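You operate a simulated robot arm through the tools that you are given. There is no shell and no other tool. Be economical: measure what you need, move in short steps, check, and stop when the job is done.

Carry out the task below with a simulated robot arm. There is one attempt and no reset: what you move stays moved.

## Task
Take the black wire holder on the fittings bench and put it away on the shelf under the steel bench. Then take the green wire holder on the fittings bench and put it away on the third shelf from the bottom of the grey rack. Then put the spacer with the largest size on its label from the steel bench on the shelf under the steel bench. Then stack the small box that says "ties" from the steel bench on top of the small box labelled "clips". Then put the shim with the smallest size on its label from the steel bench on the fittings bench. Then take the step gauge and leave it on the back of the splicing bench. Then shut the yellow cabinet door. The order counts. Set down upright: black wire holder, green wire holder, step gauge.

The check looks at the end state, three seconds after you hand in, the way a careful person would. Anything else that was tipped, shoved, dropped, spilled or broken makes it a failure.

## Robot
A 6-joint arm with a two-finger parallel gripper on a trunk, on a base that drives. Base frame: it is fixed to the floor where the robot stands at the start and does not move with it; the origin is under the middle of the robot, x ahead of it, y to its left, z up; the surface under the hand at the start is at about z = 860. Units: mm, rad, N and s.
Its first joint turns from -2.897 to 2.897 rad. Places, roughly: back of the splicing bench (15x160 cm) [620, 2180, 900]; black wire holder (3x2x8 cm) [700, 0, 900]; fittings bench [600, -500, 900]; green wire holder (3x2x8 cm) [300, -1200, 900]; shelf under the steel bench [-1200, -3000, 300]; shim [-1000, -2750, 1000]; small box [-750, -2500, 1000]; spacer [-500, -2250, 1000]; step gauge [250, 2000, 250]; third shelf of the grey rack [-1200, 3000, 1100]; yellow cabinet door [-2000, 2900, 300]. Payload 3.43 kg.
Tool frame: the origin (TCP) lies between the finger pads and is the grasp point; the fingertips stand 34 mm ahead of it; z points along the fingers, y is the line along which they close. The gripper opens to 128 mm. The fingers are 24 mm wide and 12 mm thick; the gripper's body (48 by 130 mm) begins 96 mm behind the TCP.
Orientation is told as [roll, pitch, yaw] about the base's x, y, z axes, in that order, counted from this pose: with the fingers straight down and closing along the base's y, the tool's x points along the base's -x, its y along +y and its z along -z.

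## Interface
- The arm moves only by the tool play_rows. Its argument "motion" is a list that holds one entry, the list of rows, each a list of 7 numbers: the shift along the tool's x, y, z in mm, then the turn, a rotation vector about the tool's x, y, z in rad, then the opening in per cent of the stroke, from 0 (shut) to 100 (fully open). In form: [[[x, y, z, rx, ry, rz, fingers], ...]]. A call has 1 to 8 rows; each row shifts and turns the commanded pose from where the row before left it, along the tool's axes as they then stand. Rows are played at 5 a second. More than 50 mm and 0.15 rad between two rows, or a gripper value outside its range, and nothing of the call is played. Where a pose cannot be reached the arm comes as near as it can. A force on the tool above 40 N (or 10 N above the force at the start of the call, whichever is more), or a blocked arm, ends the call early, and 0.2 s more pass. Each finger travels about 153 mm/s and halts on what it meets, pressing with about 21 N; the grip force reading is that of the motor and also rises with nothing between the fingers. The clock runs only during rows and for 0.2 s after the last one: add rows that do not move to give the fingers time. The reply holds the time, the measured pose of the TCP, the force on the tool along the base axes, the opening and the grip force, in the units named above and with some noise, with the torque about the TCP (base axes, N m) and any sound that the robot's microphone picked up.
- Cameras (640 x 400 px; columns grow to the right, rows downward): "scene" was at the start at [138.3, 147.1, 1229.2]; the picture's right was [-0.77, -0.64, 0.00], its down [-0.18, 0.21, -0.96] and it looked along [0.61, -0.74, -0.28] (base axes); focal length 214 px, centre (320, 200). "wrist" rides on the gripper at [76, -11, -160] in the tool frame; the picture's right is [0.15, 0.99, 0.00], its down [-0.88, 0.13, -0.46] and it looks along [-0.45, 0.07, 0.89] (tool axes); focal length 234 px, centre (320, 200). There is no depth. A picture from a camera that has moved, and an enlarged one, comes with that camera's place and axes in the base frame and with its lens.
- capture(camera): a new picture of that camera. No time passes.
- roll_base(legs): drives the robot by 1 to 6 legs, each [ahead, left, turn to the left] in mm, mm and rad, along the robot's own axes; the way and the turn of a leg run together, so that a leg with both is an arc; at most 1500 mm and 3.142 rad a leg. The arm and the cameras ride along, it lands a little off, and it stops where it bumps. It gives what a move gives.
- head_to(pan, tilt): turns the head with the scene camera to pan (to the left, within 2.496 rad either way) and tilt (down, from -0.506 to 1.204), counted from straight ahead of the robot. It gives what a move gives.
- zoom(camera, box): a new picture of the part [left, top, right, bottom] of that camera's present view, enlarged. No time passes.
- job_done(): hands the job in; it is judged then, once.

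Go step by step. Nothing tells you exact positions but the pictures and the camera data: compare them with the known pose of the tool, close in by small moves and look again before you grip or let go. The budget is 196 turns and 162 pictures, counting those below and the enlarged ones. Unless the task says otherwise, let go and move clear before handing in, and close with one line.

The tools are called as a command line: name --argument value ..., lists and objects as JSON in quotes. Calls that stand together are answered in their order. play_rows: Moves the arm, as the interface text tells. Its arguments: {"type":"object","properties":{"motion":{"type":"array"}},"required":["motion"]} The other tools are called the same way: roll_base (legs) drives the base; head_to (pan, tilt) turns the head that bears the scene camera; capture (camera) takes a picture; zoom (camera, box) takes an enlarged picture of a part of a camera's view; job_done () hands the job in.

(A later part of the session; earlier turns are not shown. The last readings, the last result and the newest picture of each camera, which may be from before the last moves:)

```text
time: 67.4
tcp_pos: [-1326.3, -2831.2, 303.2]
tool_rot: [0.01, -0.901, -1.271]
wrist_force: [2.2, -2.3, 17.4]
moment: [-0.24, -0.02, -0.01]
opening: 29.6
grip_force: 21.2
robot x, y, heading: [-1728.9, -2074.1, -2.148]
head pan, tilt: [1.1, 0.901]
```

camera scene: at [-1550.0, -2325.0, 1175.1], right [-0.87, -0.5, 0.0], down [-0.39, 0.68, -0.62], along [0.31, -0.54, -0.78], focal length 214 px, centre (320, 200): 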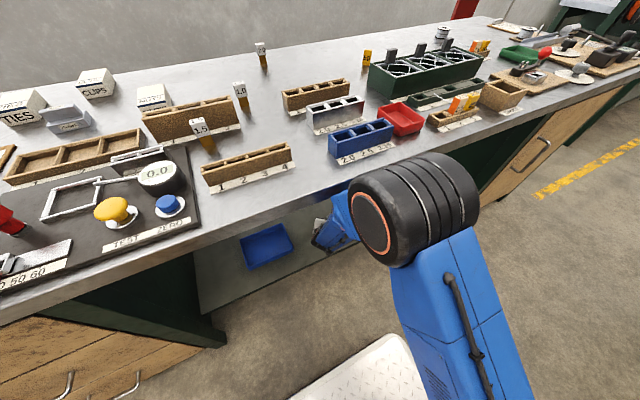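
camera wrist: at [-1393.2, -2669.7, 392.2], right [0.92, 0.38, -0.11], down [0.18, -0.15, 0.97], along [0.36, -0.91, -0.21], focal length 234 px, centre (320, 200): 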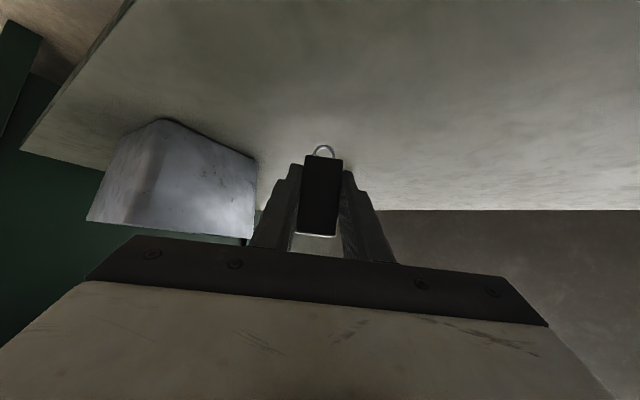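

Contact made. I ease up slightly and open the fingers.

play_rows --motion '[[[-1.4, 0, -1.1, 0, 0, 0, 10], [0, 0, 0, 0, 0, 0, 10]]]'

play_rows --motion '[[[0, 0, 0, 0, 0, 0, 30], [0, 0, 0, 0, 0, 0, 60], [0, 0, 0, 0, 0, 0, 60]]]'

zoom --camera "wrist" --box '[240, 80, 400, 240]'

```text
time: 68.0
tcp_pos: [-1328.1, -2830.0, 301.5]
tool_rot: [0.005, -0.9, -1.268]
wrist_force: [5.7, -1.7, 16.7]
moment: [-0.17, -0.2, 0.09]
opening: 29.6
grip_force: 20.6
robot x, y, heading: [-1729.9, -2072.6, -2.144]
head pan, tilt: [1.1, 0.901]
```

```text
time: 68.8
tcp_pos: [-1329.0, -2831.9, 301.2]
tool_rot: [0.006, -0.899, -1.269]
wrist_force: [0.8, 0.8, -0.9]
moment: [0.02, -0.02, 0.0]
opening: 77.0
grip_force: 0.0
robot x, y, heading: [-1727.7, -2070.8, -2.147]
head pan, tilt: [1.1, 0.901]
```

```text
2.50 times, centred on (320, 160) of wrist
camera zoom: at [-1391.9, -2671.0, 340.1], right [0.92, 0.39, -0.11], down [0.18, -0.14, 0.97], along [0.36, -0.91, -0.2], focal length 585 px, centre (320, 300)
```

zoom: 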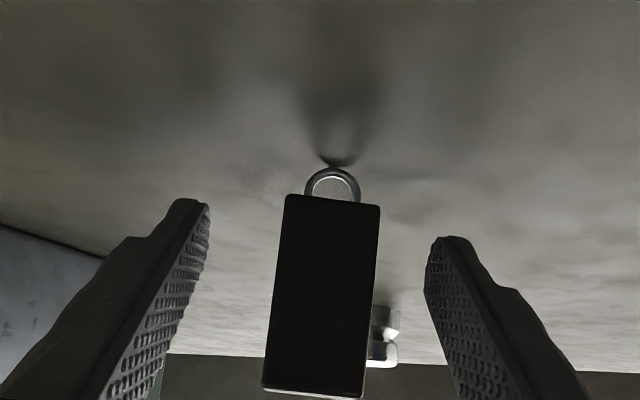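

The black holder stands upright on the shelf. I back out along the same path.

play_rows --motion '[[[0, 0, -35, 0, 0, 0, 60], [0, 0, -35, 0, 0, 0, 60], [0, 0, -35, 0, 0, 0, 60], [-6.9, -38, -15, 0, 0, 0, 60], [-6.9, -38, -15, 0, 0, 0, 60], [-6.9, -38, -15, 0, 0, 0, 60], [-6.9, -38, -15, 0, 0, 0, 60], [-6.9, -38, -15, 0, 0, 0, 60]]]'

capture --camera "wrist"

```text
time: 70.6
tcp_pos: [-1545.9, -2773.3, 440.6]
tool_rot: [-0.006, -0.895, -1.261]
wrist_force: [0.7, 0.0, 0.3]
moment: [0.01, 0.02, 0.03]
opening: 76.7
grip_force: 0.1
robot x, y, heading: [-1728.0, -2073.7, -2.141]
head pan, tilt: [1.1, 0.901]
```

```text
123 pictures are left
camera wrist: at [-1608.9, -2614.0, 480.0], right [0.92, 0.38, -0.12], down [0.19, -0.14, 0.97], along [0.36, -0.91, -0.2], focal length 234 px, centre (320, 200)
```

wrist: 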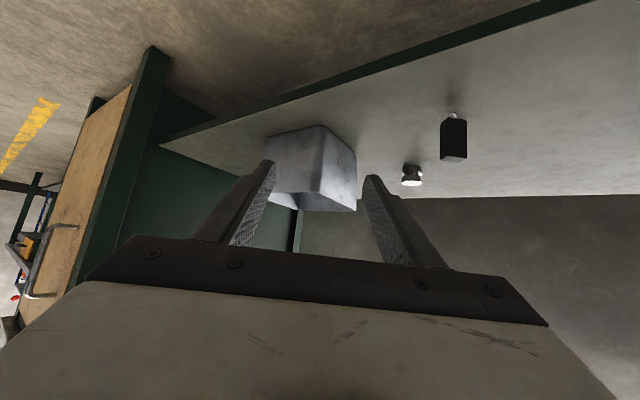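

Now I lift the arm outside the bench edge, then look at my own base to know its footprint.

play_rows --motion '[[[-1.5, -40, -14, 0, 0, 0, 60], [-1.5, -40, -14, 0, 0, 0, 60], [-1.5, -40, -14, 0, 0, 0, 60], [-1.5, -40, -14, 0, 0, 0, 60], [-1.5, -40, -14, 0, 0, 0, 60], [-1.5, -40, -14, 0, 0, 0, 60]]]'

play_rows --motion '[[[-38.4, 0, -30.5, 0, 0, 0, 60], [-38.4, 0, -30.5, 0, 0, 0, 60], [-38.4, 0, -30.5, 0, 0, 0, 60], [-38.4, 0, -30.5, 0, 0, 0, 60], [-38.4, 0, -30.5, 0, 0, 0, 60], [-38.4, 0, -30.5, 0, 0, 0, 60], [-38.4, 0, -30.5, 0, 0, 0, 60], [-38.4, 0, -30.5, 0, 0, 0, 60]]]'

play_rows --motion '[[[-38.4, 0, -30.5, 0, 0, 0, 60], [-38.4, 0, -30.5, 0, 0, 0, 60], [-38.4, 0, -30.5, 0, 0, 0, 60]]]'

head_to --pan -0.3 --tilt 1.2

capture --camera "scene"

```text
time: 72.0
tcp_pos: [-1709.1, -2792.8, 548.3]
tool_rot: [-0.011, -0.898, -1.283]
wrist_force: [-0.2, 0.0, -0.1]
moment: [-0.02, 0.0, 0.03]
opening: 76.7
grip_force: 0.0
out of reach, approached as far as the arm can: row 1, 2, 3, 4, 5, 6
robot x, y, heading: [-1725.6, -2074.5, -2.149]
head pan, tilt: [1.1, 0.901]
```

```text
time: 73.8
tcp_pos: [-1711.0, -2793.0, 942.7]
tool_rot: [0.006, -0.899, -1.268]
wrist_force: [1.1, -0.6, 0.0]
moment: [0.0, 0.04, 0.0]
opening: 77.0
grip_force: 0.1
robot x, y, heading: [-1731.7, -2069.6, -2.143]
head pan, tilt: [1.1, 0.901]
```

```text
time: 74.6
tcp_pos: [-1713.6, -2794.0, 1090.3]
tool_rot: [0.008, -0.898, -1.271]
wrist_force: [0.0, -0.3, 0.1]
moment: [0.0, -0.03, -0.01]
opening: 76.7
grip_force: 0.0
robot x, y, heading: [-1730.9, -2069.4, -2.144]
head pan, tilt: [1.1, 0.901]
```

```text
time: 76.2
tcp_pos: [-1712.9, -2793.8, 1090.5]
tool_rot: [0.008, -0.901, -1.27]
wrist_force: [0.3, 0.0, 0.9]
moment: [0.03, 0.0, 0.01]
opening: 76.9
grip_force: 0.0
robot x, y, heading: [-1730.0, -2070.9, -2.145]
head pan, tilt: [-0.3, 1.201]
```

```text
122 pictures are left
camera scene: at [-1630.9, -2295.4, 1155.4], right [-0.64, 0.77, 0.0], down [0.72, 0.6, -0.36], along [-0.28, -0.23, -0.93], focal length 214 px, centre (320, 200)
```

scene: 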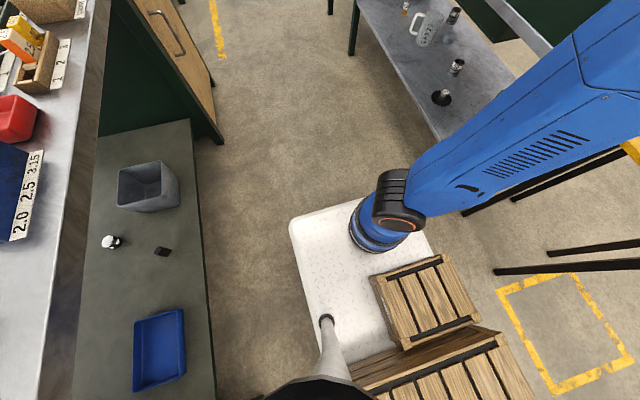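

I now know the base plate (±410 × ±260 mm) with the arm mounted front-right. Next: drive back to the fittings bench's right end for the green holder.

roll_base --legs '[[-1400, 0, 0], [-300, 0, 0], [0, 0, 1.56]]'

head_to --pan 0.0 --tilt 0.4

capture --camera "scene"

```text
time: 88.5
tcp_pos: [-111.2, -618.1, 1089.6]
tool_rot: [0.007, -0.899, 0.304]
wrist_force: [1.4, -0.3, 0.4]
moment: [0.02, 0.01, 0.0]
opening: 76.8
grip_force: 0.1
robot x, y, heading: [-833.1, -638.9, -0.565]
head pan, tilt: [-0.3, 1.201]
```

```text
time: 89.7
tcp_pos: [-110.8, -618.8, 1089.7]
tool_rot: [0.008, -0.899, 0.306]
wrist_force: [-0.2, -0.3, -0.4]
moment: [0.02, 0.0, -0.03]
opening: 76.9
grip_force: 0.1
robot x, y, heading: [-836.8, -636.0, -0.57]
head pan, tilt: [0.0, 0.4]
```

```text
121 pictures are left
camera scene: at [-570.1, -545.5, 1218.1], right [-0.54, -0.84, 0.0], down [-0.33, 0.21, -0.92], along [0.78, -0.5, -0.39], focal length 214 px, centre (320, 200)
```

scene: 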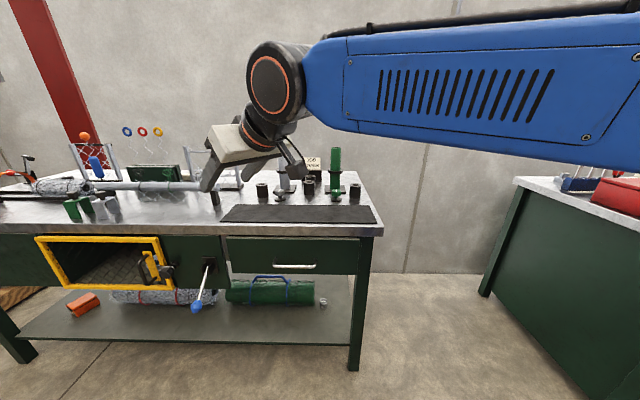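

zoom --camera "scene" --box '[200, 130, 400, 255]'

```text
3.20 times, centred on (300, 192) of scene
camera zoom: at [-570.1, -545.5, 1218.1], right [-0.54, -0.84, 0.0], down [-0.33, 0.21, -0.92], along [0.78, -0.5, -0.39], focal length 686 px, centre (384, 224)
```

zoom: 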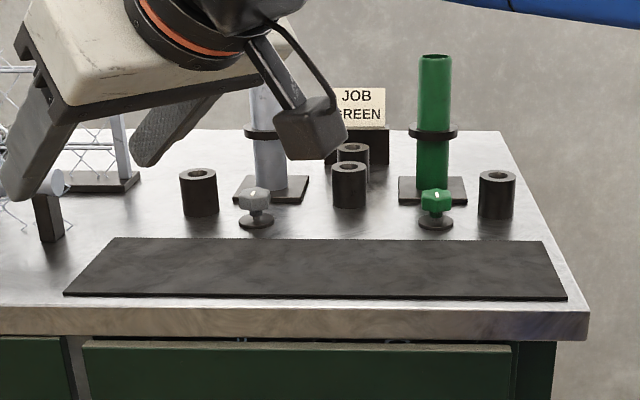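

The green tube stands right in front of the green holder, so I'll approach it from the bench's right end. I retract and turn the arm, then drive toward the gap.

play_rows --motion '[[[10.1, 32.5, -26.4, 0, 0, 0, 60], [10.1, 32.5, -26.4, 0, 0, 0, 60], [10.1, 32.5, -26.4, 0, 0, 0, 60], [10.1, 32.5, -26.4, 0, 0, 0, 60], [10.1, 32.5, -26.4, 0, 0, 0, 60], [10.1, 32.5, -26.4, 0, 0, 0, 60], [10.1, 32.5, -26.4, 0, 0, 0, 60], [0, 0, 0, 0, 0, 0, 60]]]'

play_rows --motion '[[[0, 0, 0, -0.112, 0, -0.089, 60], [0, 0, 0, -0.112, 0, -0.089, 60], [0, 0, 0, -0.112, 0, -0.089, 60], [0, 0, 0, 0, 0, 0, 60]]]'

roll_base --legs '[[0, -409, -0.013], [600, 0, 0]]'

head_to --pan 0.3 --tilt 0.5

capture --camera "scene"

```text
time: 91.5
tcp_pos: [-360.7, -459.6, 1149.7]
tool_rot: [0.008, -0.902, 0.304]
wrist_force: [0.3, 0.2, -0.2]
moment: [-0.03, 0.0, 0.01]
opening: 76.6
grip_force: 0.0
robot x, y, heading: [-834.4, -637.5, -0.57]
head pan, tilt: [0.0, 0.4]
```

```text
time: 92.5
tcp_pos: [-359.0, -459.1, 1150.5]
tool_rot: [0.008, -0.902, 0.734]
wrist_force: [0.2, -0.5, 0.2]
moment: [0.01, -0.04, -0.01]
opening: 76.8
grip_force: 0.0
robot x, y, heading: [-827.7, -635.5, -0.569]
head pan, tilt: [0.0, 0.4]
```

```text
time: 98.0
tcp_pos: [-76.5, -1136.2, 1151.5]
tool_rot: [0.007, -0.903, 0.719]
wrist_force: [-0.1, -0.3, -0.1]
moment: [-0.02, 0.02, -0.01]
opening: 76.6
grip_force: 0.0
robot x, y, heading: [-553.2, -1306.9, -0.588]
head pan, tilt: [0.0, 0.4]
```

```text
time: 98.8
tcp_pos: [-75.5, -1136.3, 1150.5]
tool_rot: [0.007, -0.902, 0.72]
wrist_force: [0.2, -0.9, -0.2]
moment: [0.02, 0.02, -0.02]
opening: 76.8
grip_force: 0.0
robot x, y, heading: [-551.8, -1305.8, -0.59]
head pan, tilt: [0.3, 0.499]
```

```text
119 pictures are left
camera scene: at [-277.5, -1193.9, 1209.1], right [-0.28, -0.96, 0.0], down [-0.46, 0.14, -0.88], along [0.84, -0.25, -0.48], focal length 214 px, centre (320, 200)
```

scene: 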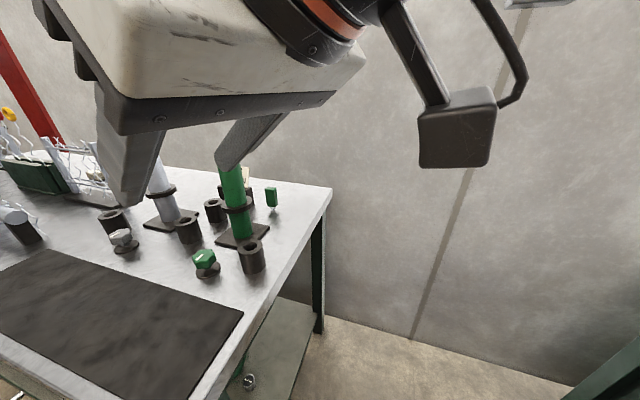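

The green holder is visible at the back right corner behind the tube. Zoom to get its pose.

zoom --camera "scene" --box '[190, 150, 350, 290]'

capture --camera "wrist"

```text
2.86 times, centred on (270, 220) of scene
camera zoom: at [-277.5, -1193.9, 1209.1], right [-0.28, -0.96, 0.0], down [-0.46, 0.14, -0.88], along [0.84, -0.25, -0.48], focal length 613 px, centre (463, 143)
```

zoom: 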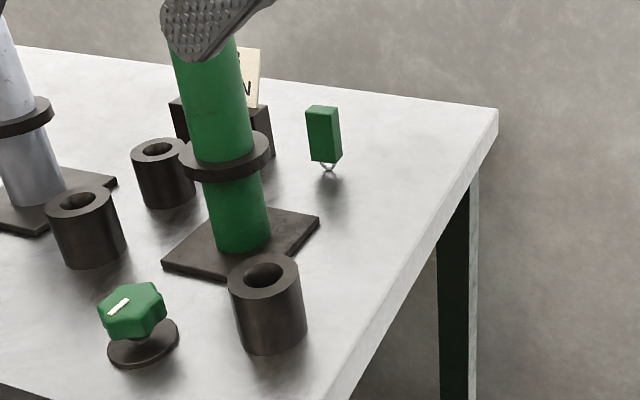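

```text
117 pictures are left
camera wrist: at [-197.4, -1260.1, 1188.6], right [-0.72, 0.68, -0.11], down [0.06, 0.22, 0.97], along [0.69, 0.7, -0.2], focal length 234 px, centre (320, 200)
```

wrist: 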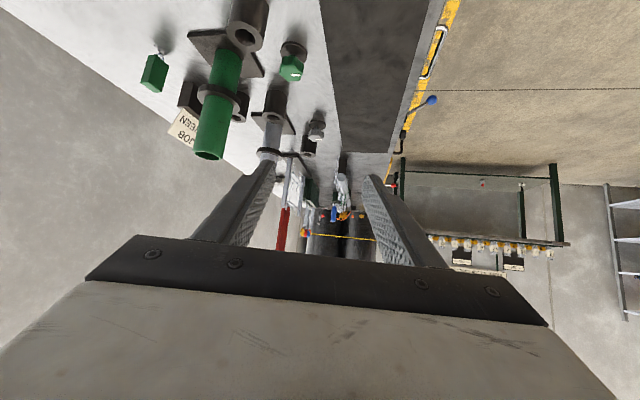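

roll_base --legs '[[334, 0, 0]]'

capture --camera "wrist"

capture --camera "scene"

```text
time: 101.0
tcp_pos: [202.4, -1319.4, 1150.9]
tool_rot: [0.007, -0.905, 0.724]
wrist_force: [0.4, 0.4, 0.2]
moment: [0.02, 0.0, 0.02]
opening: 76.8
grip_force: 0.1
robot x, y, heading: [-272.4, -1490.7, -0.58]
head pan, tilt: [0.3, 0.499]
```

```text
116 pictures are left
camera wrist: at [81.6, -1442.8, 1188.6], right [-0.73, 0.68, -0.11], down [0.06, 0.22, 0.97], along [0.68, 0.7, -0.2], focal length 234 px, centre (320, 200)
```

wrist: 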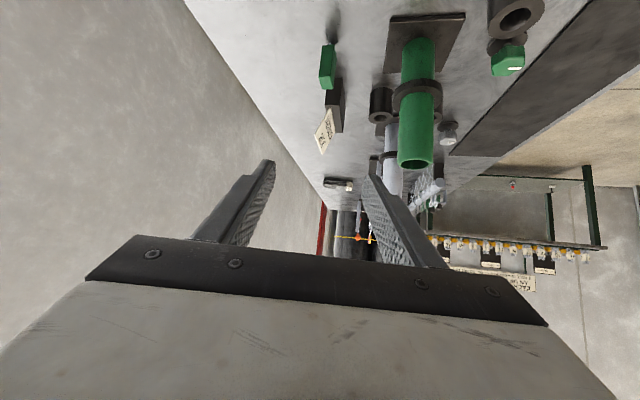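

```text
115 pictures are left
camera scene: at [1.2, -1377.0, 1209.0], right [-0.28, -0.96, 0.0], down [-0.46, 0.13, -0.88], along [0.84, -0.24, -0.48], focal length 214 px, centre (320, 200)
```

scene: 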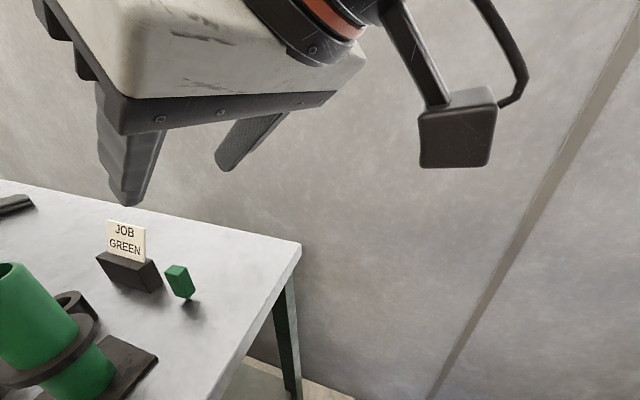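

zoom --camera "scene" --box '[130, 240, 230, 320]'

zoom --camera "wrist" --box '[290, 20, 370, 120]'

```text
5.00 times, centred on (180, 280) of scene
camera zoom: at [1.2, -1377.0, 1209.0], right [-0.28, -0.96, 0.0], down [-0.46, 0.13, -0.88], along [0.84, -0.24, -0.48], focal length 1072 px, centre (1020, -200)
```

zoom: 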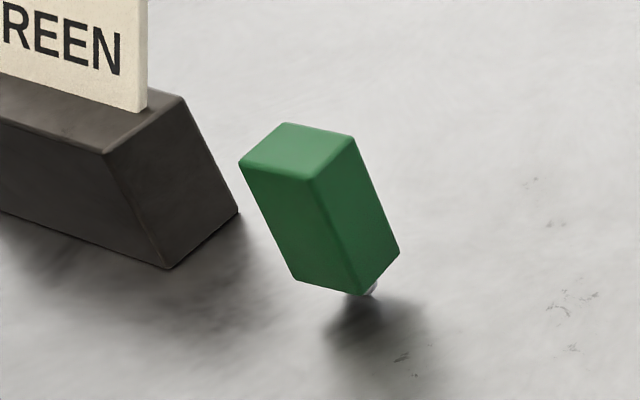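

```text
4.00 times, centred on (330, 70) of wrist
camera zoom: at [81.6, -1442.8, 1188.6], right [-0.73, 0.68, -0.11], down [0.06, 0.22, 0.97], along [0.68, 0.7, -0.2], focal length 937 px, centre (280, 720)
```

zoom: 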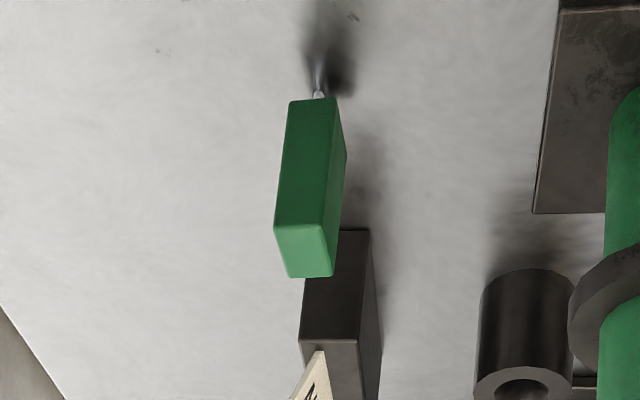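

The holder's centre is (315, -1217), long side along the bench. I go slightly deeper into the gap to get the right yaw, then line up.

roll_base --legs '[[110, 0, 0]]'

play_rows --motion '[[[0, 0, 0, -0.102, 0, -0.081, 60], [0, 0, 0, -0.102, 0, -0.081, 60], [0, 0, 0, 0, 0, 0, 60]]]'

```text
time: 102.2
tcp_pos: [294.5, -1378.7, 1149.7]
tool_rot: [0.008, -0.903, 0.725]
wrist_force: [0.3, -0.4, 0.0]
moment: [-0.01, 0.01, 0.03]
opening: 76.7
grip_force: 0.1
robot x, y, heading: [-181.6, -1550.1, -0.578]
head pan, tilt: [0.3, 0.499]
```

```text
time: 103.0
tcp_pos: [295.7, -1380.7, 1149.2]
tool_rot: [0.004, -0.903, 0.988]
wrist_force: [0.0, 0.7, 0.0]
moment: [0.01, 0.01, 0.0]
opening: 76.6
grip_force: 0.1
robot x, y, heading: [-177.7, -1550.9, -0.581]
head pan, tilt: [0.3, 0.499]
```

play_rows --motion '[[[24.9, 18.8, 37, 0, 0, 0, 60], [24.9, 18.8, 37, 0, 0, 0, 60], [24.9, 18.8, 37, 0, 0, 0, 60], [24.9, 18.8, 37, 0, 0, 0, 60], [0, 0, 0, 0, 0, 0, 60]]]'

capture --camera "wrist"

```text
time: 104.2
tcp_pos: [261.7, -1292.4, 981.6]
tool_rot: [0.005, -0.902, 0.988]
wrist_force: [-0.6, -0.5, 0.1]
moment: [0.01, 0.03, 0.01]
opening: 76.7
grip_force: 0.1
robot x, y, heading: [-183.8, -1548.8, -0.58]
head pan, tilt: [0.3, 0.499]
```

```text
112 pictures are left
camera wrist: at [176.9, -1442.8, 1019.8], right [-0.88, 0.47, -0.11], down [0.0, 0.23, 0.97], along [0.48, 0.86, -0.2], focal length 234 px, centre (320, 200)
```

wrist: 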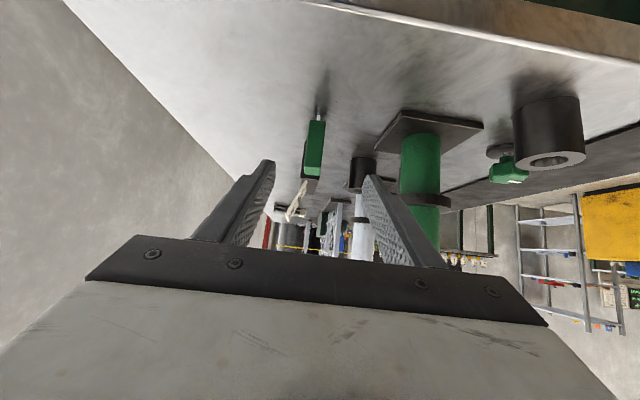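

play_rows --motion '[[[0, -1, 41, 0, 0, 0, 60], [0, -1, 41, 0, 0, 0, 60], [0, -1, 41, 0, 0, 0, 60], [0, 0, 0, 0, 0, 0, 60]]]'

zoom --camera "wrist" --box '[220, 80, 420, 260]'

```text
time: 105.2
tcp_pos: [316.7, -1211.3, 902.5]
tool_rot: [0.006, -0.903, 0.985]
wrist_force: [-0.6, 0.4, -0.5]
moment: [0.03, -0.05, 0.03]
opening: 76.7
grip_force: 0.1
robot x, y, heading: [-178.3, -1549.9, -0.583]
head pan, tilt: [0.3, 0.499]
```

```text
2.22 times, centred on (320, 170) of wrist
camera zoom: at [231.2, -1362.3, 940.8], right [-0.88, 0.47, -0.11], down [0.0, 0.23, 0.97], along [0.48, 0.86, -0.2], focal length 520 px, centre (320, 267)
```

zoom: 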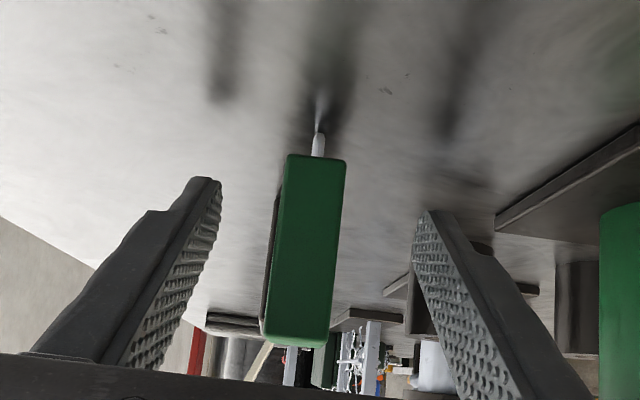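

play_rows --motion '[[[0, -1, 0, 0, 0, 0, 35], [0, 0, 0, 0, 0, 0, 15], [0, 0, 0, 0, 0, 0, 5], [0, 0, 0, 0, 0, 0, 5]]]'

zoom --camera "wrist" --box '[220, 80, 420, 260]'

```text
time: 106.2
tcp_pos: [317.3, -1212.8, 904.1]
tool_rot: [0.004, -0.902, 0.986]
wrist_force: [0.5, 0.9, 0.5]
moment: [-0.03, 0.01, 0.02]
opening: 19.6
grip_force: 21.1
robot x, y, heading: [-178.4, -1552.0, -0.578]
head pan, tilt: [0.3, 0.499]
```

```text
2.22 times, centred on (320, 170) of wrist
camera zoom: at [232.0, -1363.5, 941.7], right [-0.88, 0.47, -0.11], down [0.0, 0.23, 0.97], along [0.48, 0.86, -0.2], focal length 520 px, centre (320, 267)
```

zoom: 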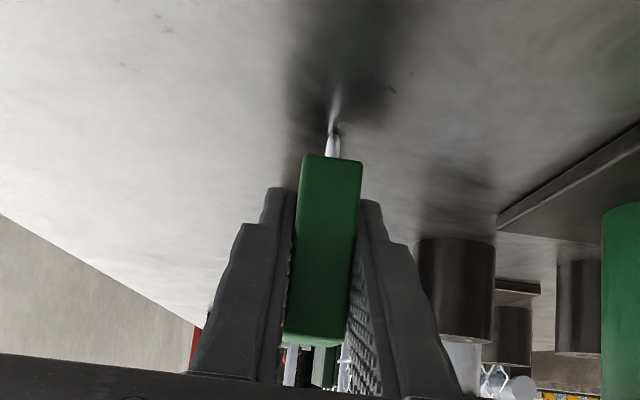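

Gripped at 20 mm. Lift and back out of the gap, then turn toward the grey rack.

play_rows --motion '[[[-38.4, 0, -30.5, 0, 0, 0, 5], [-38.4, 0, -30.5, 0, 0, 0, 5], [-38.4, 0, -30.5, 0, 0, 0, 5], [-38.4, 0, -30.5, 0, 0, 0, 5], [-38.4, 0, -30.5, 0, 0, 0, 5], [0, 0, 0, 0, 0, 0, 5]]]'

roll_base --legs '[[-1150, 0, 0], [0, 0, 2.2], [1400, 0, 0]]'

head_to --pan 0.0 --tilt 0.3

capture --camera "scene"

```text
time: 107.5
tcp_pos: [317.5, -1212.8, 1151.2]
tool_rot: [0.005, -0.903, 0.988]
wrist_force: [-0.1, -0.5, -0.3]
moment: [-0.02, 0.04, -0.01]
opening: 19.4
grip_force: 20.7
robot x, y, heading: [-181.8, -1551.9, -0.578]
head pan, tilt: [0.3, 0.499]
```

```text
time: 125.4
tcp_pos: [-1829.8, 679.4, 1151.3]
tool_rot: [0.005, -0.902, -3.062]
wrist_force: [-0.1, 0.0, 0.3]
moment: [0.0, -0.02, 0.01]
opening: 19.6
grip_force: 21.2
robot x, y, heading: [-1256.4, 494.1, 1.656]
head pan, tilt: [0.3, 0.499]
```

```text
time: 126.2
tcp_pos: [-1830.0, 678.3, 1150.2]
tool_rot: [0.006, -0.902, -3.06]
wrist_force: [-0.2, 0.6, -0.7]
moment: [0.02, 0.0, 0.02]
opening: 19.4
grip_force: 21.2
robot x, y, heading: [-1256.3, 495.8, 1.653]
head pan, tilt: [0.0, 0.3]
```

```text
109 pictures are left
camera scene: at [-1491.4, 648.3, 1227.4], right [1.0, 0.09, 0.0], down [0.03, -0.3, -0.96], along [-0.08, 0.95, -0.3], focal length 214 px, centre (320, 200)
```

scene: 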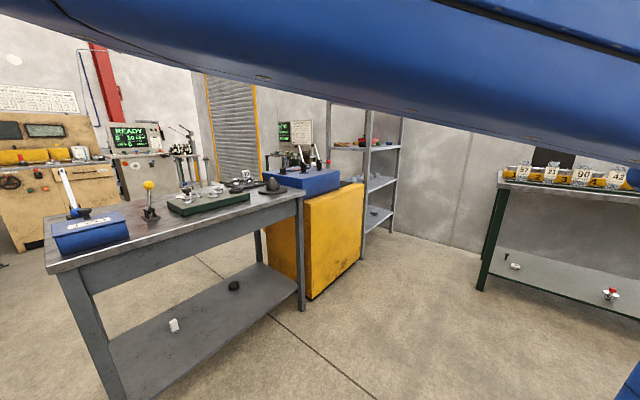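

zoom --camera "scene" --box '[240, 90, 440, 300]'

```text
1.90 times, centred on (340, 195) of scene
camera zoom: at [-1491.4, 648.3, 1227.4], right [1.0, 0.09, 0.0], down [0.03, -0.3, -0.96], along [-0.08, 0.95, -0.3], focal length 408 px, centre (282, 210)
```

zoom: 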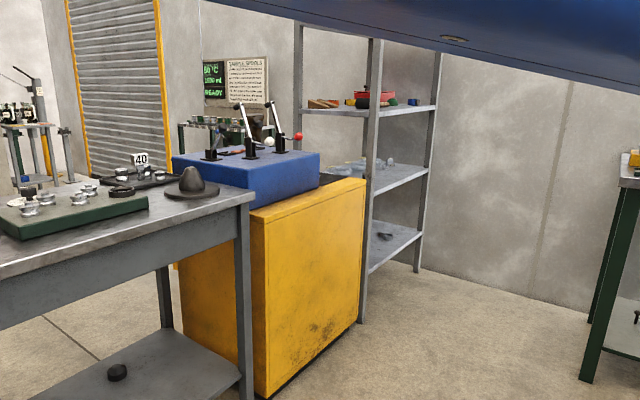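

The rack stands beside the yellow cabinet with a ~900 mm gap to the splicing bench. I retract the arm and drive to the mouth of that gap.

play_rows --motion '[[[28.6, 0, -36, 0, 0, 0, 5], [28.6, 0, -36, 0, 0, 0, 5], [28.6, 0, -36, 0, 0, 0, 5], [28.6, 0, -36, 0, 0, 0, 5], [28.6, 0, -36, 0, 0, 0, 5], [0, 0, 0, 0, 0, 0, 5]]]'

roll_base --legs '[[0, 0, -0.665], [1017, 613, 0]]'

head_to --pan 0.4 --tilt 0.2

capture --camera "scene"

capture --camera "wrist"

```text
time: 127.2
tcp_pos: [-1665.9, 696.0, 1146.5]
tool_rot: [-0.004, -0.899, -3.062]
wrist_force: [-9.4, 5.9, -1.6]
moment: [-0.41, -0.44, 0.31]
opening: 19.6
grip_force: 21.4
robot x, y, heading: [-1256.1, 495.2, 1.658]
head pan, tilt: [0.0, 0.3]
stopped in row 4: the force on the tool passed its limit at 191 N (the readings are from after the stop); the commanded pose is now the measured one
```

```text
time: 135.0
tcp_pos: [-1398.8, 2095.1, 1147.9]
tool_rot: [-0.004, -0.901, 2.545]
wrist_force: [0.9, 5.1, -2.6]
moment: [-0.22, 0.14, 0.47]
opening: 19.4
grip_force: 21.0
robot x, y, heading: [-1206.2, 1684.5, 0.979]
head pan, tilt: [0.0, 0.3]
```

```text
time: 135.8
tcp_pos: [-1399.8, 2094.6, 1147.6]
tool_rot: [-0.002, -0.902, 2.543]
wrist_force: [0.3, -0.1, -0.6]
moment: [0.06, -0.02, -0.01]
opening: 19.5
grip_force: 21.5
robot x, y, heading: [-1205.9, 1683.1, 0.983]
head pan, tilt: [0.4, 0.201]
```

```text
107 pictures are left
camera scene: at [-1326.2, 1962.5, 1236.7], right [0.98, -0.19, 0.0], down [-0.04, -0.2, -0.98], along [0.19, 0.96, -0.2], focal length 214 px, centre (320, 200)
```

scene: 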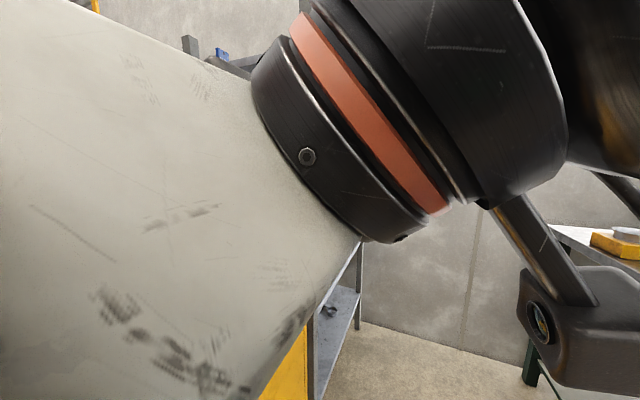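

```text
106 pictures are left
camera wrist: at [-1251.4, 2006.6, 1185.8], right [-0.48, -0.87, -0.12], down [-0.23, 0.0, 0.97], along [-0.84, 0.5, -0.2], focal length 234 px, centre (320, 200)
```

wrist: 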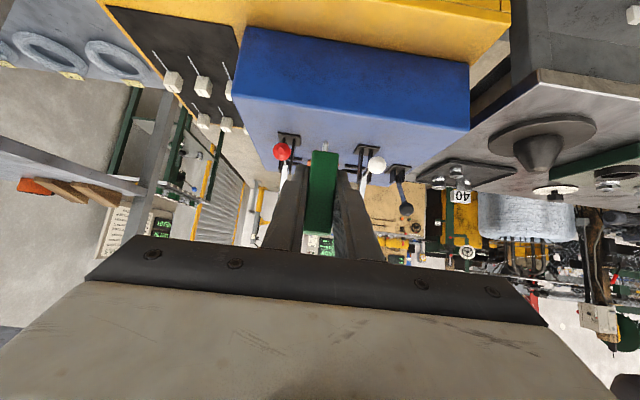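

The gripper brushed the head mast while retracting. I move it ahead, away from the mast, and check the hold.

play_rows --motion '[[[0, -45, 0, 0, 0, 0, 5], [0, -45, 0, 0, 0, 0, 5], [0, -45, 0, 0, 0, 0, 5], [0, -45, 0, 0, 0, 0, 5], [25, 0, -31, 0, 0, 0, 5], [25, 0, -31, 0, 0, 0, 5], [0, 0, 0, 0, 0, 0, 5]]]'

capture --camera "scene"

zoom --camera "wrist" --box '[240, 100, 400, 260]'

```text
time: 137.4
tcp_pos: [-1228.5, 2201.1, 1148.3]
tool_rot: [-0.003, -0.902, 2.543]
wrist_force: [-0.2, 0.0, -0.7]
moment: [0.02, -0.01, 0.01]
opening: 19.7
grip_force: 21.0
robot x, y, heading: [-1206.8, 1679.7, 0.982]
head pan, tilt: [0.4, 0.201]
```

```text
105 pictures are left
camera scene: at [-1326.3, 1962.6, 1236.7], right [0.98, -0.19, 0.0], down [-0.04, -0.2, -0.98], along [0.19, 0.96, -0.2], focal length 214 px, centre (320, 200)
```

scene: 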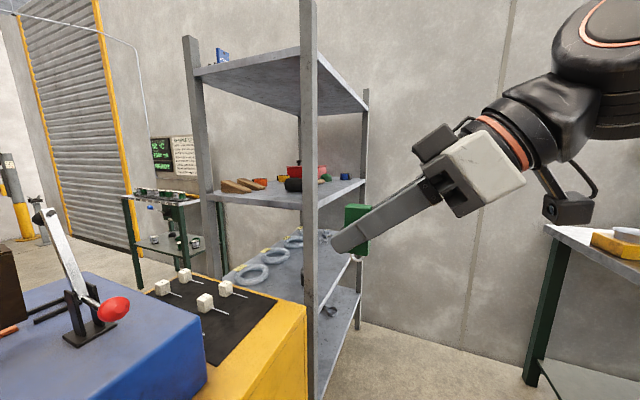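

```text
2.50 times, centred on (320, 180) of wrist
camera zoom: at [-1081.1, 2112.6, 1186.4], right [-0.48, -0.87, -0.12], down [-0.23, 0.0, 0.97], along [-0.84, 0.5, -0.2], focal length 585 px, centre (320, 250)
```

zoom: 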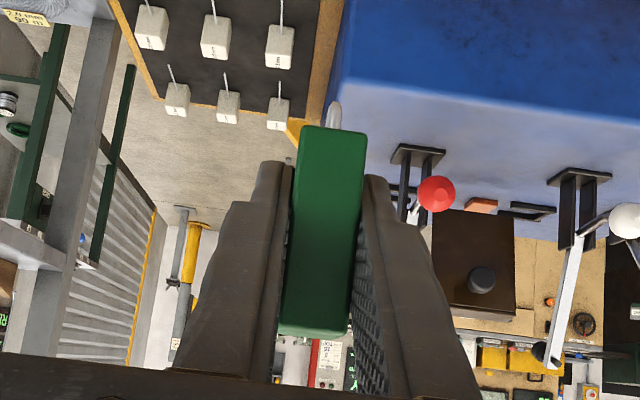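

zoom --camera "scene" --box '[170, 20, 400, 210]'

```text
2.11 times, centred on (285, 115) of scene
camera zoom: at [-1326.3, 1962.6, 1236.7], right [0.98, -0.19, 0.0], down [-0.04, -0.2, -0.98], along [0.19, 0.96, -0.2], focal length 452 px, centre (394, 379)
```

zoom: 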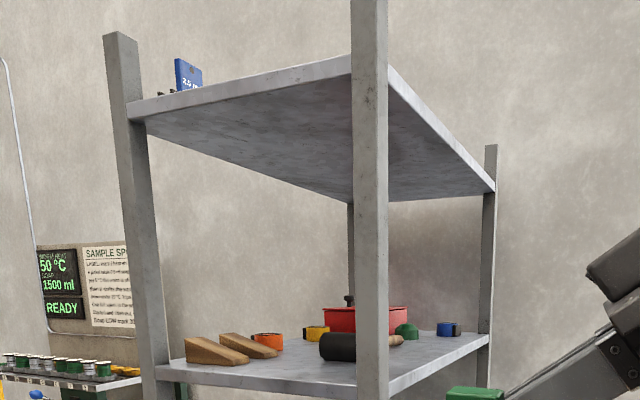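

The third shelf (z≈1075) has free room along its near right side. I drive ahead into the gap.

roll_base --legs '[[600, 28, 0]]'

capture --camera "wrist"

head_to --pan 1.3 --tilt 0.2

capture --camera "scene"

```text
time: 140.8
tcp_pos: [-923.3, 2711.5, 1149.0]
tool_rot: [-0.005, -0.904, 2.55]
wrist_force: [0.0, 0.5, -0.3]
moment: [0.04, 0.02, 0.0]
opening: 19.4
grip_force: 20.8
robot x, y, heading: [-895.2, 2189.6, 0.983]
head pan, tilt: [0.4, 0.201]
```

```text
102 pictures are left
camera wrist: at [-775.1, 2623.4, 1186.4], right [-0.48, -0.87, -0.12], down [-0.23, 0.0, 0.97], along [-0.85, 0.49, -0.2], focal length 234 px, centre (320, 200)
```

wrist: 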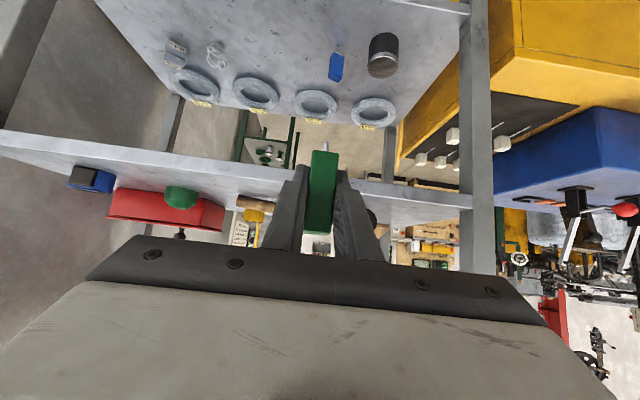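

```text
time: 142.0
tcp_pos: [-923.9, 2711.9, 1147.3]
tool_rot: [-0.003, -0.902, 2.549]
wrist_force: [0.4, 0.2, -0.3]
moment: [0.02, 0.02, 0.0]
opening: 19.3
grip_force: 21.3
robot x, y, heading: [-896.6, 2190.3, 0.984]
head pan, tilt: [1.3, 0.201]
```

```text
101 pictures are left
camera scene: at [-1097.7, 2451.3, 1236.7], right [0.76, 0.65, 0.0], down [0.13, -0.15, -0.98], along [-0.64, 0.74, -0.2], focal length 214 px, centre (320, 200)
```

scene: 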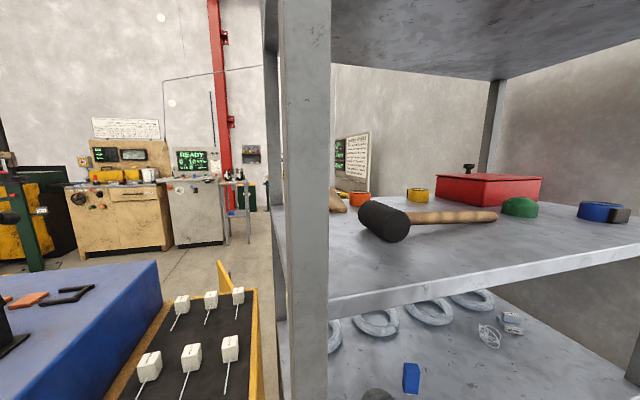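

The mallet lies behind; I'll set the holder near the edge clear of it. I slide sideways, then reach in above the shelf.

play_rows --motion '[[[0, -50, 0, 0, 0, 0, 5], [0, -51, 0, 0, 0, 0, 5], [-29, 0, 32.5, 0, 0, 0, 5], [-29, 0, 32.5, 0, 0, 0, 5], [-29, 0, 32.5, 0, 0, 0, 5], [-29, 0, 32.5, 0, 0, 0, 5], [-29, 0, 32.5, 0, 0, 0, 5], [0, 0, 0, 0, 0, 0, 5]]]'

capture --camera "scene"

capture --camera "wrist"

```text
refused: row 2 steps farther than a row can; nothing moved
```

```text
100 pictures are left
camera scene: at [-1097.7, 2451.3, 1236.7], right [0.76, 0.65, 0.0], down [0.13, -0.15, -0.98], along [-0.64, 0.74, -0.2], focal length 214 px, centre (320, 200)
```

scene: 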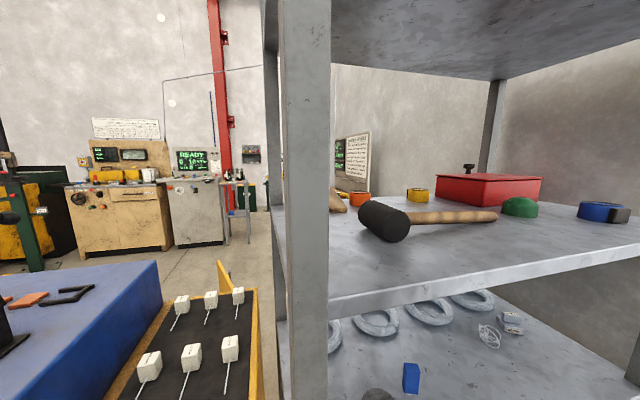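

```text
99 pictures are left
camera wrist: at [-775.1, 2623.4, 1186.4], right [-0.48, -0.87, -0.12], down [-0.23, 0.0, 0.97], along [-0.85, 0.49, -0.2], focal length 234 px, centre (320, 200)
```

wrist: 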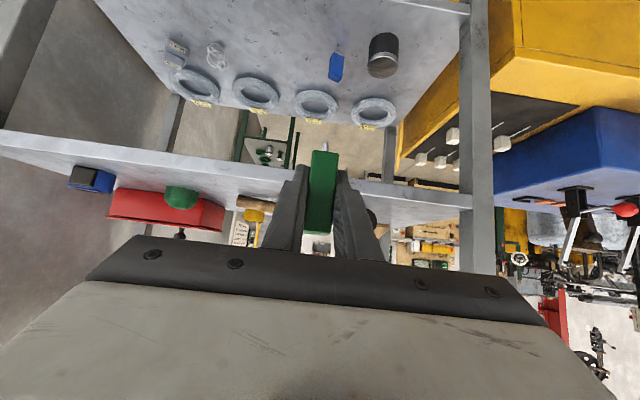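

play_rows --motion '[[[0, -49, 0, 0, 0, 0, 5], [0, -49, 0, 0, 0, 0, 5], [-29, 0, 32.5, 0, 0, 0, 5], [-29, 0, 32.5, 0, 0, 0, 5], [-29, 0, 32.5, 0, 0, 0, 5], [-29, 0, 32.5, 0, 0, 0, 5], [-29, 0, 32.5, 0, 0, 0, 5], [0, 0, 0, 0, 0, 0, 5]]]'

capture --camera "scene"

capture --camera "wrist"

```text
time: 143.8
tcp_pos: [-1050.2, 2914.0, 1161.9]
tool_rot: [-0.005, -0.902, 2.547]
wrist_force: [0.2, 0.2, -0.3]
moment: [0.01, -0.03, -0.01]
opening: 19.3
grip_force: 21.6
robot x, y, heading: [-893.6, 2193.3, 0.982]
head pan, tilt: [1.3, 0.201]
```

```text
98 pictures are left
camera scene: at [-1097.9, 2451.3, 1236.7], right [0.76, 0.65, 0.0], down [0.13, -0.15, -0.98], along [-0.64, 0.74, -0.2], focal length 214 px, centre (320, 200)
```

scene: 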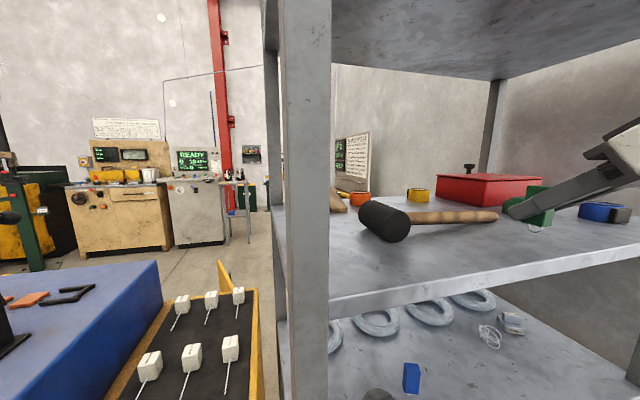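

```text
97 pictures are left
camera wrist: at [-902.0, 2827.3, 1200.1], right [-0.48, -0.87, -0.12], down [-0.23, 0.0, 0.97], along [-0.85, 0.49, -0.2], focal length 234 px, centre (320, 200)
```

wrist: 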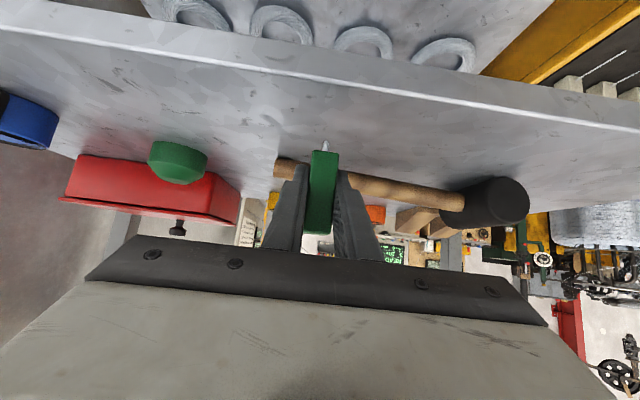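

play_rows --motion '[[[-21.8, 0, 27.4, 0, 0, 0, 5], [-21.8, 0, 27.4, 0, 0, 0, 5], [20, 0, 15.9, 0, 0, 0, 5], [0, 0, 0, 0, 0, 0, 5]]]'

zoom --camera "scene" --box '[400, 140, 600, 290]'

zoom --camera "wrist" --box '[220, 60, 420, 240]'

```text
time: 144.8
tcp_pos: [-1105.6, 2953.7, 1144.1]
tool_rot: [-0.008, -0.914, 2.548]
wrist_force: [1.2, -0.9, 4.8]
moment: [-0.02, 0.19, 0.01]
opening: 19.5
grip_force: 20.9
robot x, y, heading: [-894.0, 2192.8, 0.984]
head pan, tilt: [1.3, 0.201]
stopped in row 4: the force on the tool passed its limit at 42 N (the readings are from after the stop); the commanded pose is now the measured one
```

```text
2.67 times, centred on (500, 215) of scene
camera zoom: at [-1097.5, 2451.2, 1236.8], right [0.76, 0.65, 0.0], down [0.13, -0.15, -0.98], along [-0.64, 0.74, -0.2], focal length 572 px, centre (-160, 160)
```

zoom: 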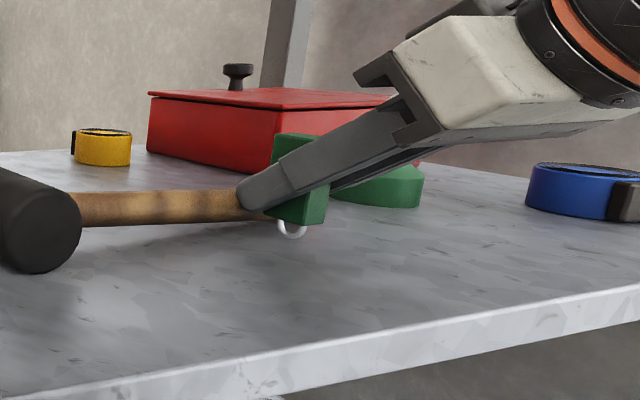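

```text
2.22 times, centred on (320, 150) of wrist
camera zoom: at [-957.6, 2864.7, 1180.5], right [-0.48, -0.87, -0.12], down [-0.22, -0.01, 0.97], along [-0.85, 0.5, -0.19], focal length 520 px, centre (320, 311)
```

zoom: 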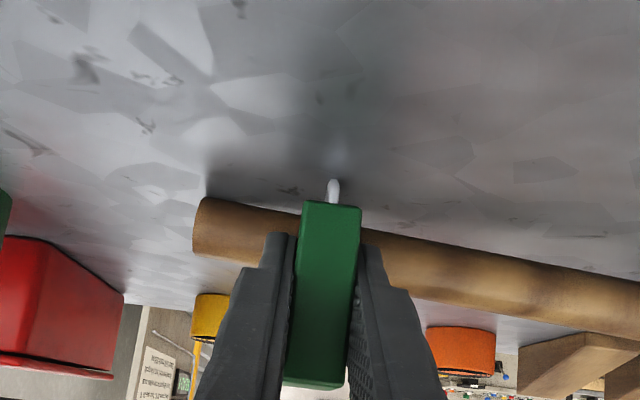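

Contact reached (shelf at ~1100). I level the small pitch error, release, and check.

play_rows --motion '[[[-0.8, 0, -0.6, 0, 0.013, 0, 5], [0, 0, 0, 0, 0, 0, 5], [0, 0, 0, 0, 0, 0, 25], [0, 0, 0, 0, 0, 0, 50], [0, 0, 0, 0, 0, 0, 50]]]'

zoom --camera "wrist" --box '[220, 60, 420, 240]'

play_rows --motion '[[[0, 0, -40, 0, 0, 0, 50], [0, 0, -40, 0, 0, 0, 50], [-5, 0, -45, 0, 0, 0, 50], [-5, 0, -45, 0, 0, 0, 50]]]'

zoom --camera "scene" --box '[400, 140, 600, 290]'

```text
time: 146.0
tcp_pos: [-1107.2, 2953.8, 1143.7]
tool_rot: [-0.008, -0.9, 2.548]
wrist_force: [0.1, 0.2, 0.5]
moment: [0.01, -0.02, -0.03]
opening: 63.9
grip_force: 0.0
robot x, y, heading: [-898.5, 2192.3, 0.982]
head pan, tilt: [1.3, 0.201]
```

```text
2.22 times, centred on (320, 150) of wrist
camera zoom: at [-958.8, 2865.2, 1183.0], right [-0.48, -0.87, -0.12], down [-0.23, 0.0, 0.97], along [-0.84, 0.5, -0.2], focal length 520 px, centre (320, 311)
```

zoom: 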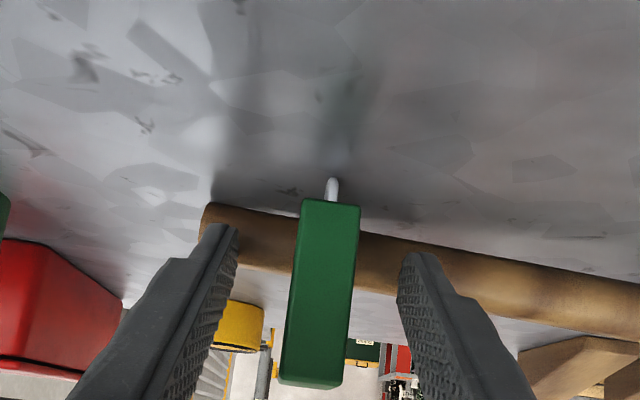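

```text
time: 147.0
tcp_pos: [-1002.7, 2884.9, 1258.0]
tool_rot: [-0.008, -0.897, 2.548]
wrist_force: [0.6, -0.1, -0.7]
moment: [-0.03, 0.03, 0.02]
opening: 63.7
grip_force: 0.1
robot x, y, heading: [-892.9, 2194.1, 0.983]
head pan, tilt: [1.3, 0.201]
```

```text
2.67 times, centred on (500, 215) of scene
camera zoom: at [-1097.8, 2451.5, 1236.7], right [0.76, 0.65, 0.0], down [0.13, -0.15, -0.98], along [-0.64, 0.74, -0.2], focal length 572 px, centre (-160, 160)
```

zoom: 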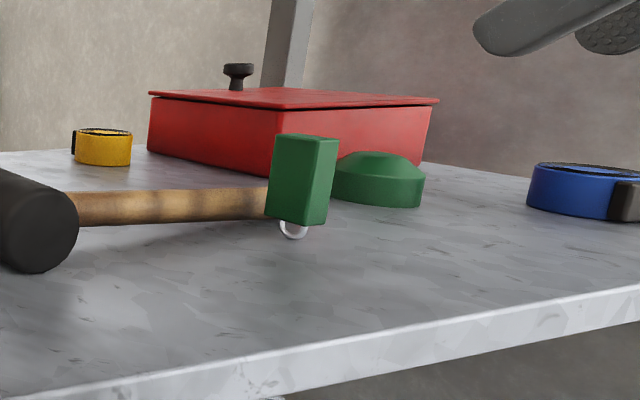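

The green holder stands upright on the third shelf. I withdraw and drive back to the steel bench's near end for the spacers.

play_rows --motion '[[[26.5, 0, -33, 0, 0, 0, 50], [26.5, 0, -33, 0, 0, 0, 50], [26.5, 0, -33, 0, 0, 0, 50], [26.5, 0, -33, 0, 0, 0, 50]]]'

roll_base --legs '[[-700, 0, 0], [0, -600, 0], [0, 0, -1.566], [495, -858, 0], [495, -858, 0]]'

head_to --pan -0.5 --tilt 0.3

capture --camera "scene"

```text
time: 148.0
tcp_pos: [-863.1, 2788.6, 1257.8]
tool_rot: [-0.006, -0.898, 2.547]
wrist_force: [0.4, 0.7, 0.0]
moment: [-0.02, 0.06, 0.03]
opening: 64.2
grip_force: 0.2
robot x, y, heading: [-895.3, 2192.0, 0.981]
head pan, tilt: [1.3, 0.201]
```

```text
time: 168.2
tcp_pos: [-391.6, -750.8, 1259.9]
tool_rot: [-0.008, -0.898, 0.955]
wrist_force: [0.8, 0.4, -0.6]
moment: [-0.03, -0.07, 0.0]
opening: 63.7
grip_force: 0.3
robot x, y, heading: [-986.0, -701.2, -0.611]
head pan, tilt: [1.3, 0.201]
```

```text
time: 170.0
tcp_pos: [-392.2, -750.0, 1258.7]
tool_rot: [-0.007, -0.899, 0.953]
wrist_force: [0.4, -0.1, 0.2]
moment: [-0.02, -0.02, 0.01]
opening: 63.9
grip_force: 0.1
robot x, y, heading: [-985.3, -700.2, -0.616]
head pan, tilt: [-0.499, 0.3]
```

```text
92 pictures are left
camera scene: at [-753.1, -652.0, 1227.4], right [-0.9, -0.44, 0.0], down [-0.13, 0.27, -0.96], along [0.42, -0.86, -0.3], focal length 214 px, centre (320, 200)
```

scene: 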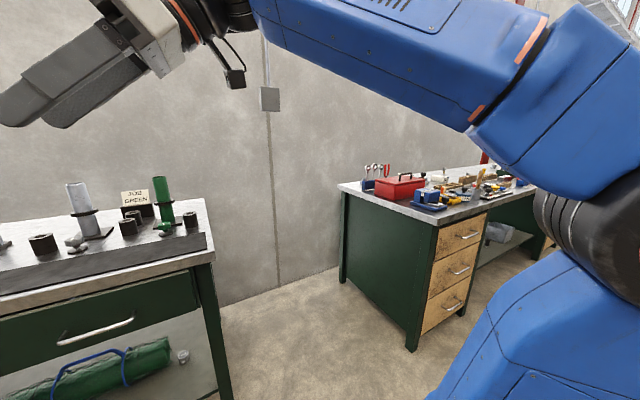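

roll_base --legs '[[703, -244, 0.03]]'

head_to --pan -1.0 --tilt 0.4

capture --camera "scene"

```text
time: 173.9
tcp_pos: [39.7, -1316.0, 1259.2]
tool_rot: [-0.008, -0.898, 0.991]
wrist_force: [0.3, -0.1, 0.2]
moment: [0.01, 0.02, -0.05]
opening: 64.1
grip_force: 0.0
robot x, y, heading: [-555.2, -1289.8, -0.576]
head pan, tilt: [-0.499, 0.3]
```

```text
time: 174.9
tcp_pos: [40.7, -1316.9, 1258.7]
tool_rot: [-0.008, -0.899, 0.991]
wrist_force: [-0.8, -0.6, 0.3]
moment: [-0.02, 0.02, 0.02]
opening: 63.8
grip_force: 0.0
robot x, y, heading: [-555.6, -1287.4, -0.573]
head pan, tilt: [-1.0, 0.4]
```

```text
91 pictures are left
camera scene: at [-369.7, -1242.7, 1218.2], right [-1.0, 0.0, 0.0], down [0.0, 0.39, -0.92], along [0.0, -0.92, -0.39], focal length 214 px, centre (320, 200)
```

scene: 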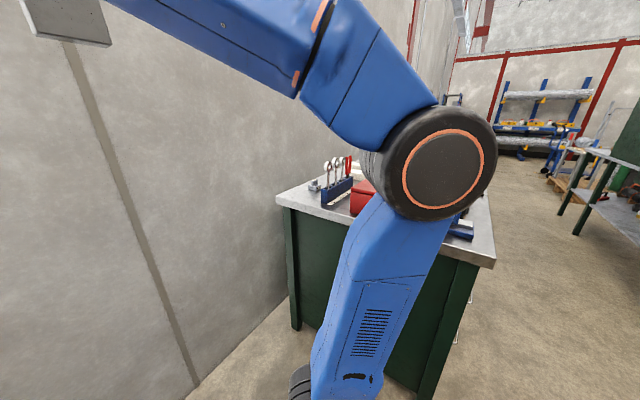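

zoom --camera "scene" --box '[280, 140, 370, 220]'

```text
5.00 times, centred on (325, 180) of scene
camera zoom: at [-369.7, -1242.7, 1218.2], right [-1.0, 0.0, 0.0], down [0.0, 0.39, -0.92], along [0.0, -0.92, -0.39], focal length 1072 px, centre (295, 300)
```

zoom: 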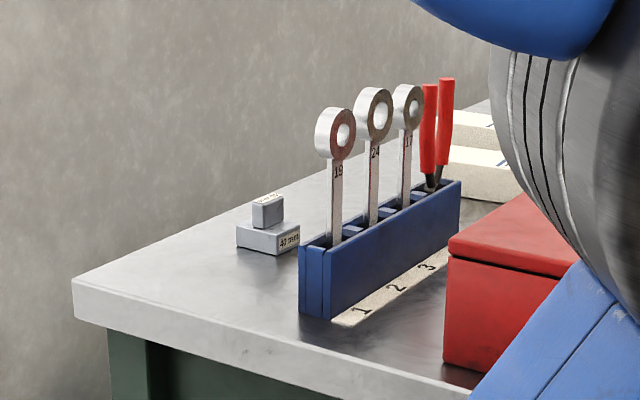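

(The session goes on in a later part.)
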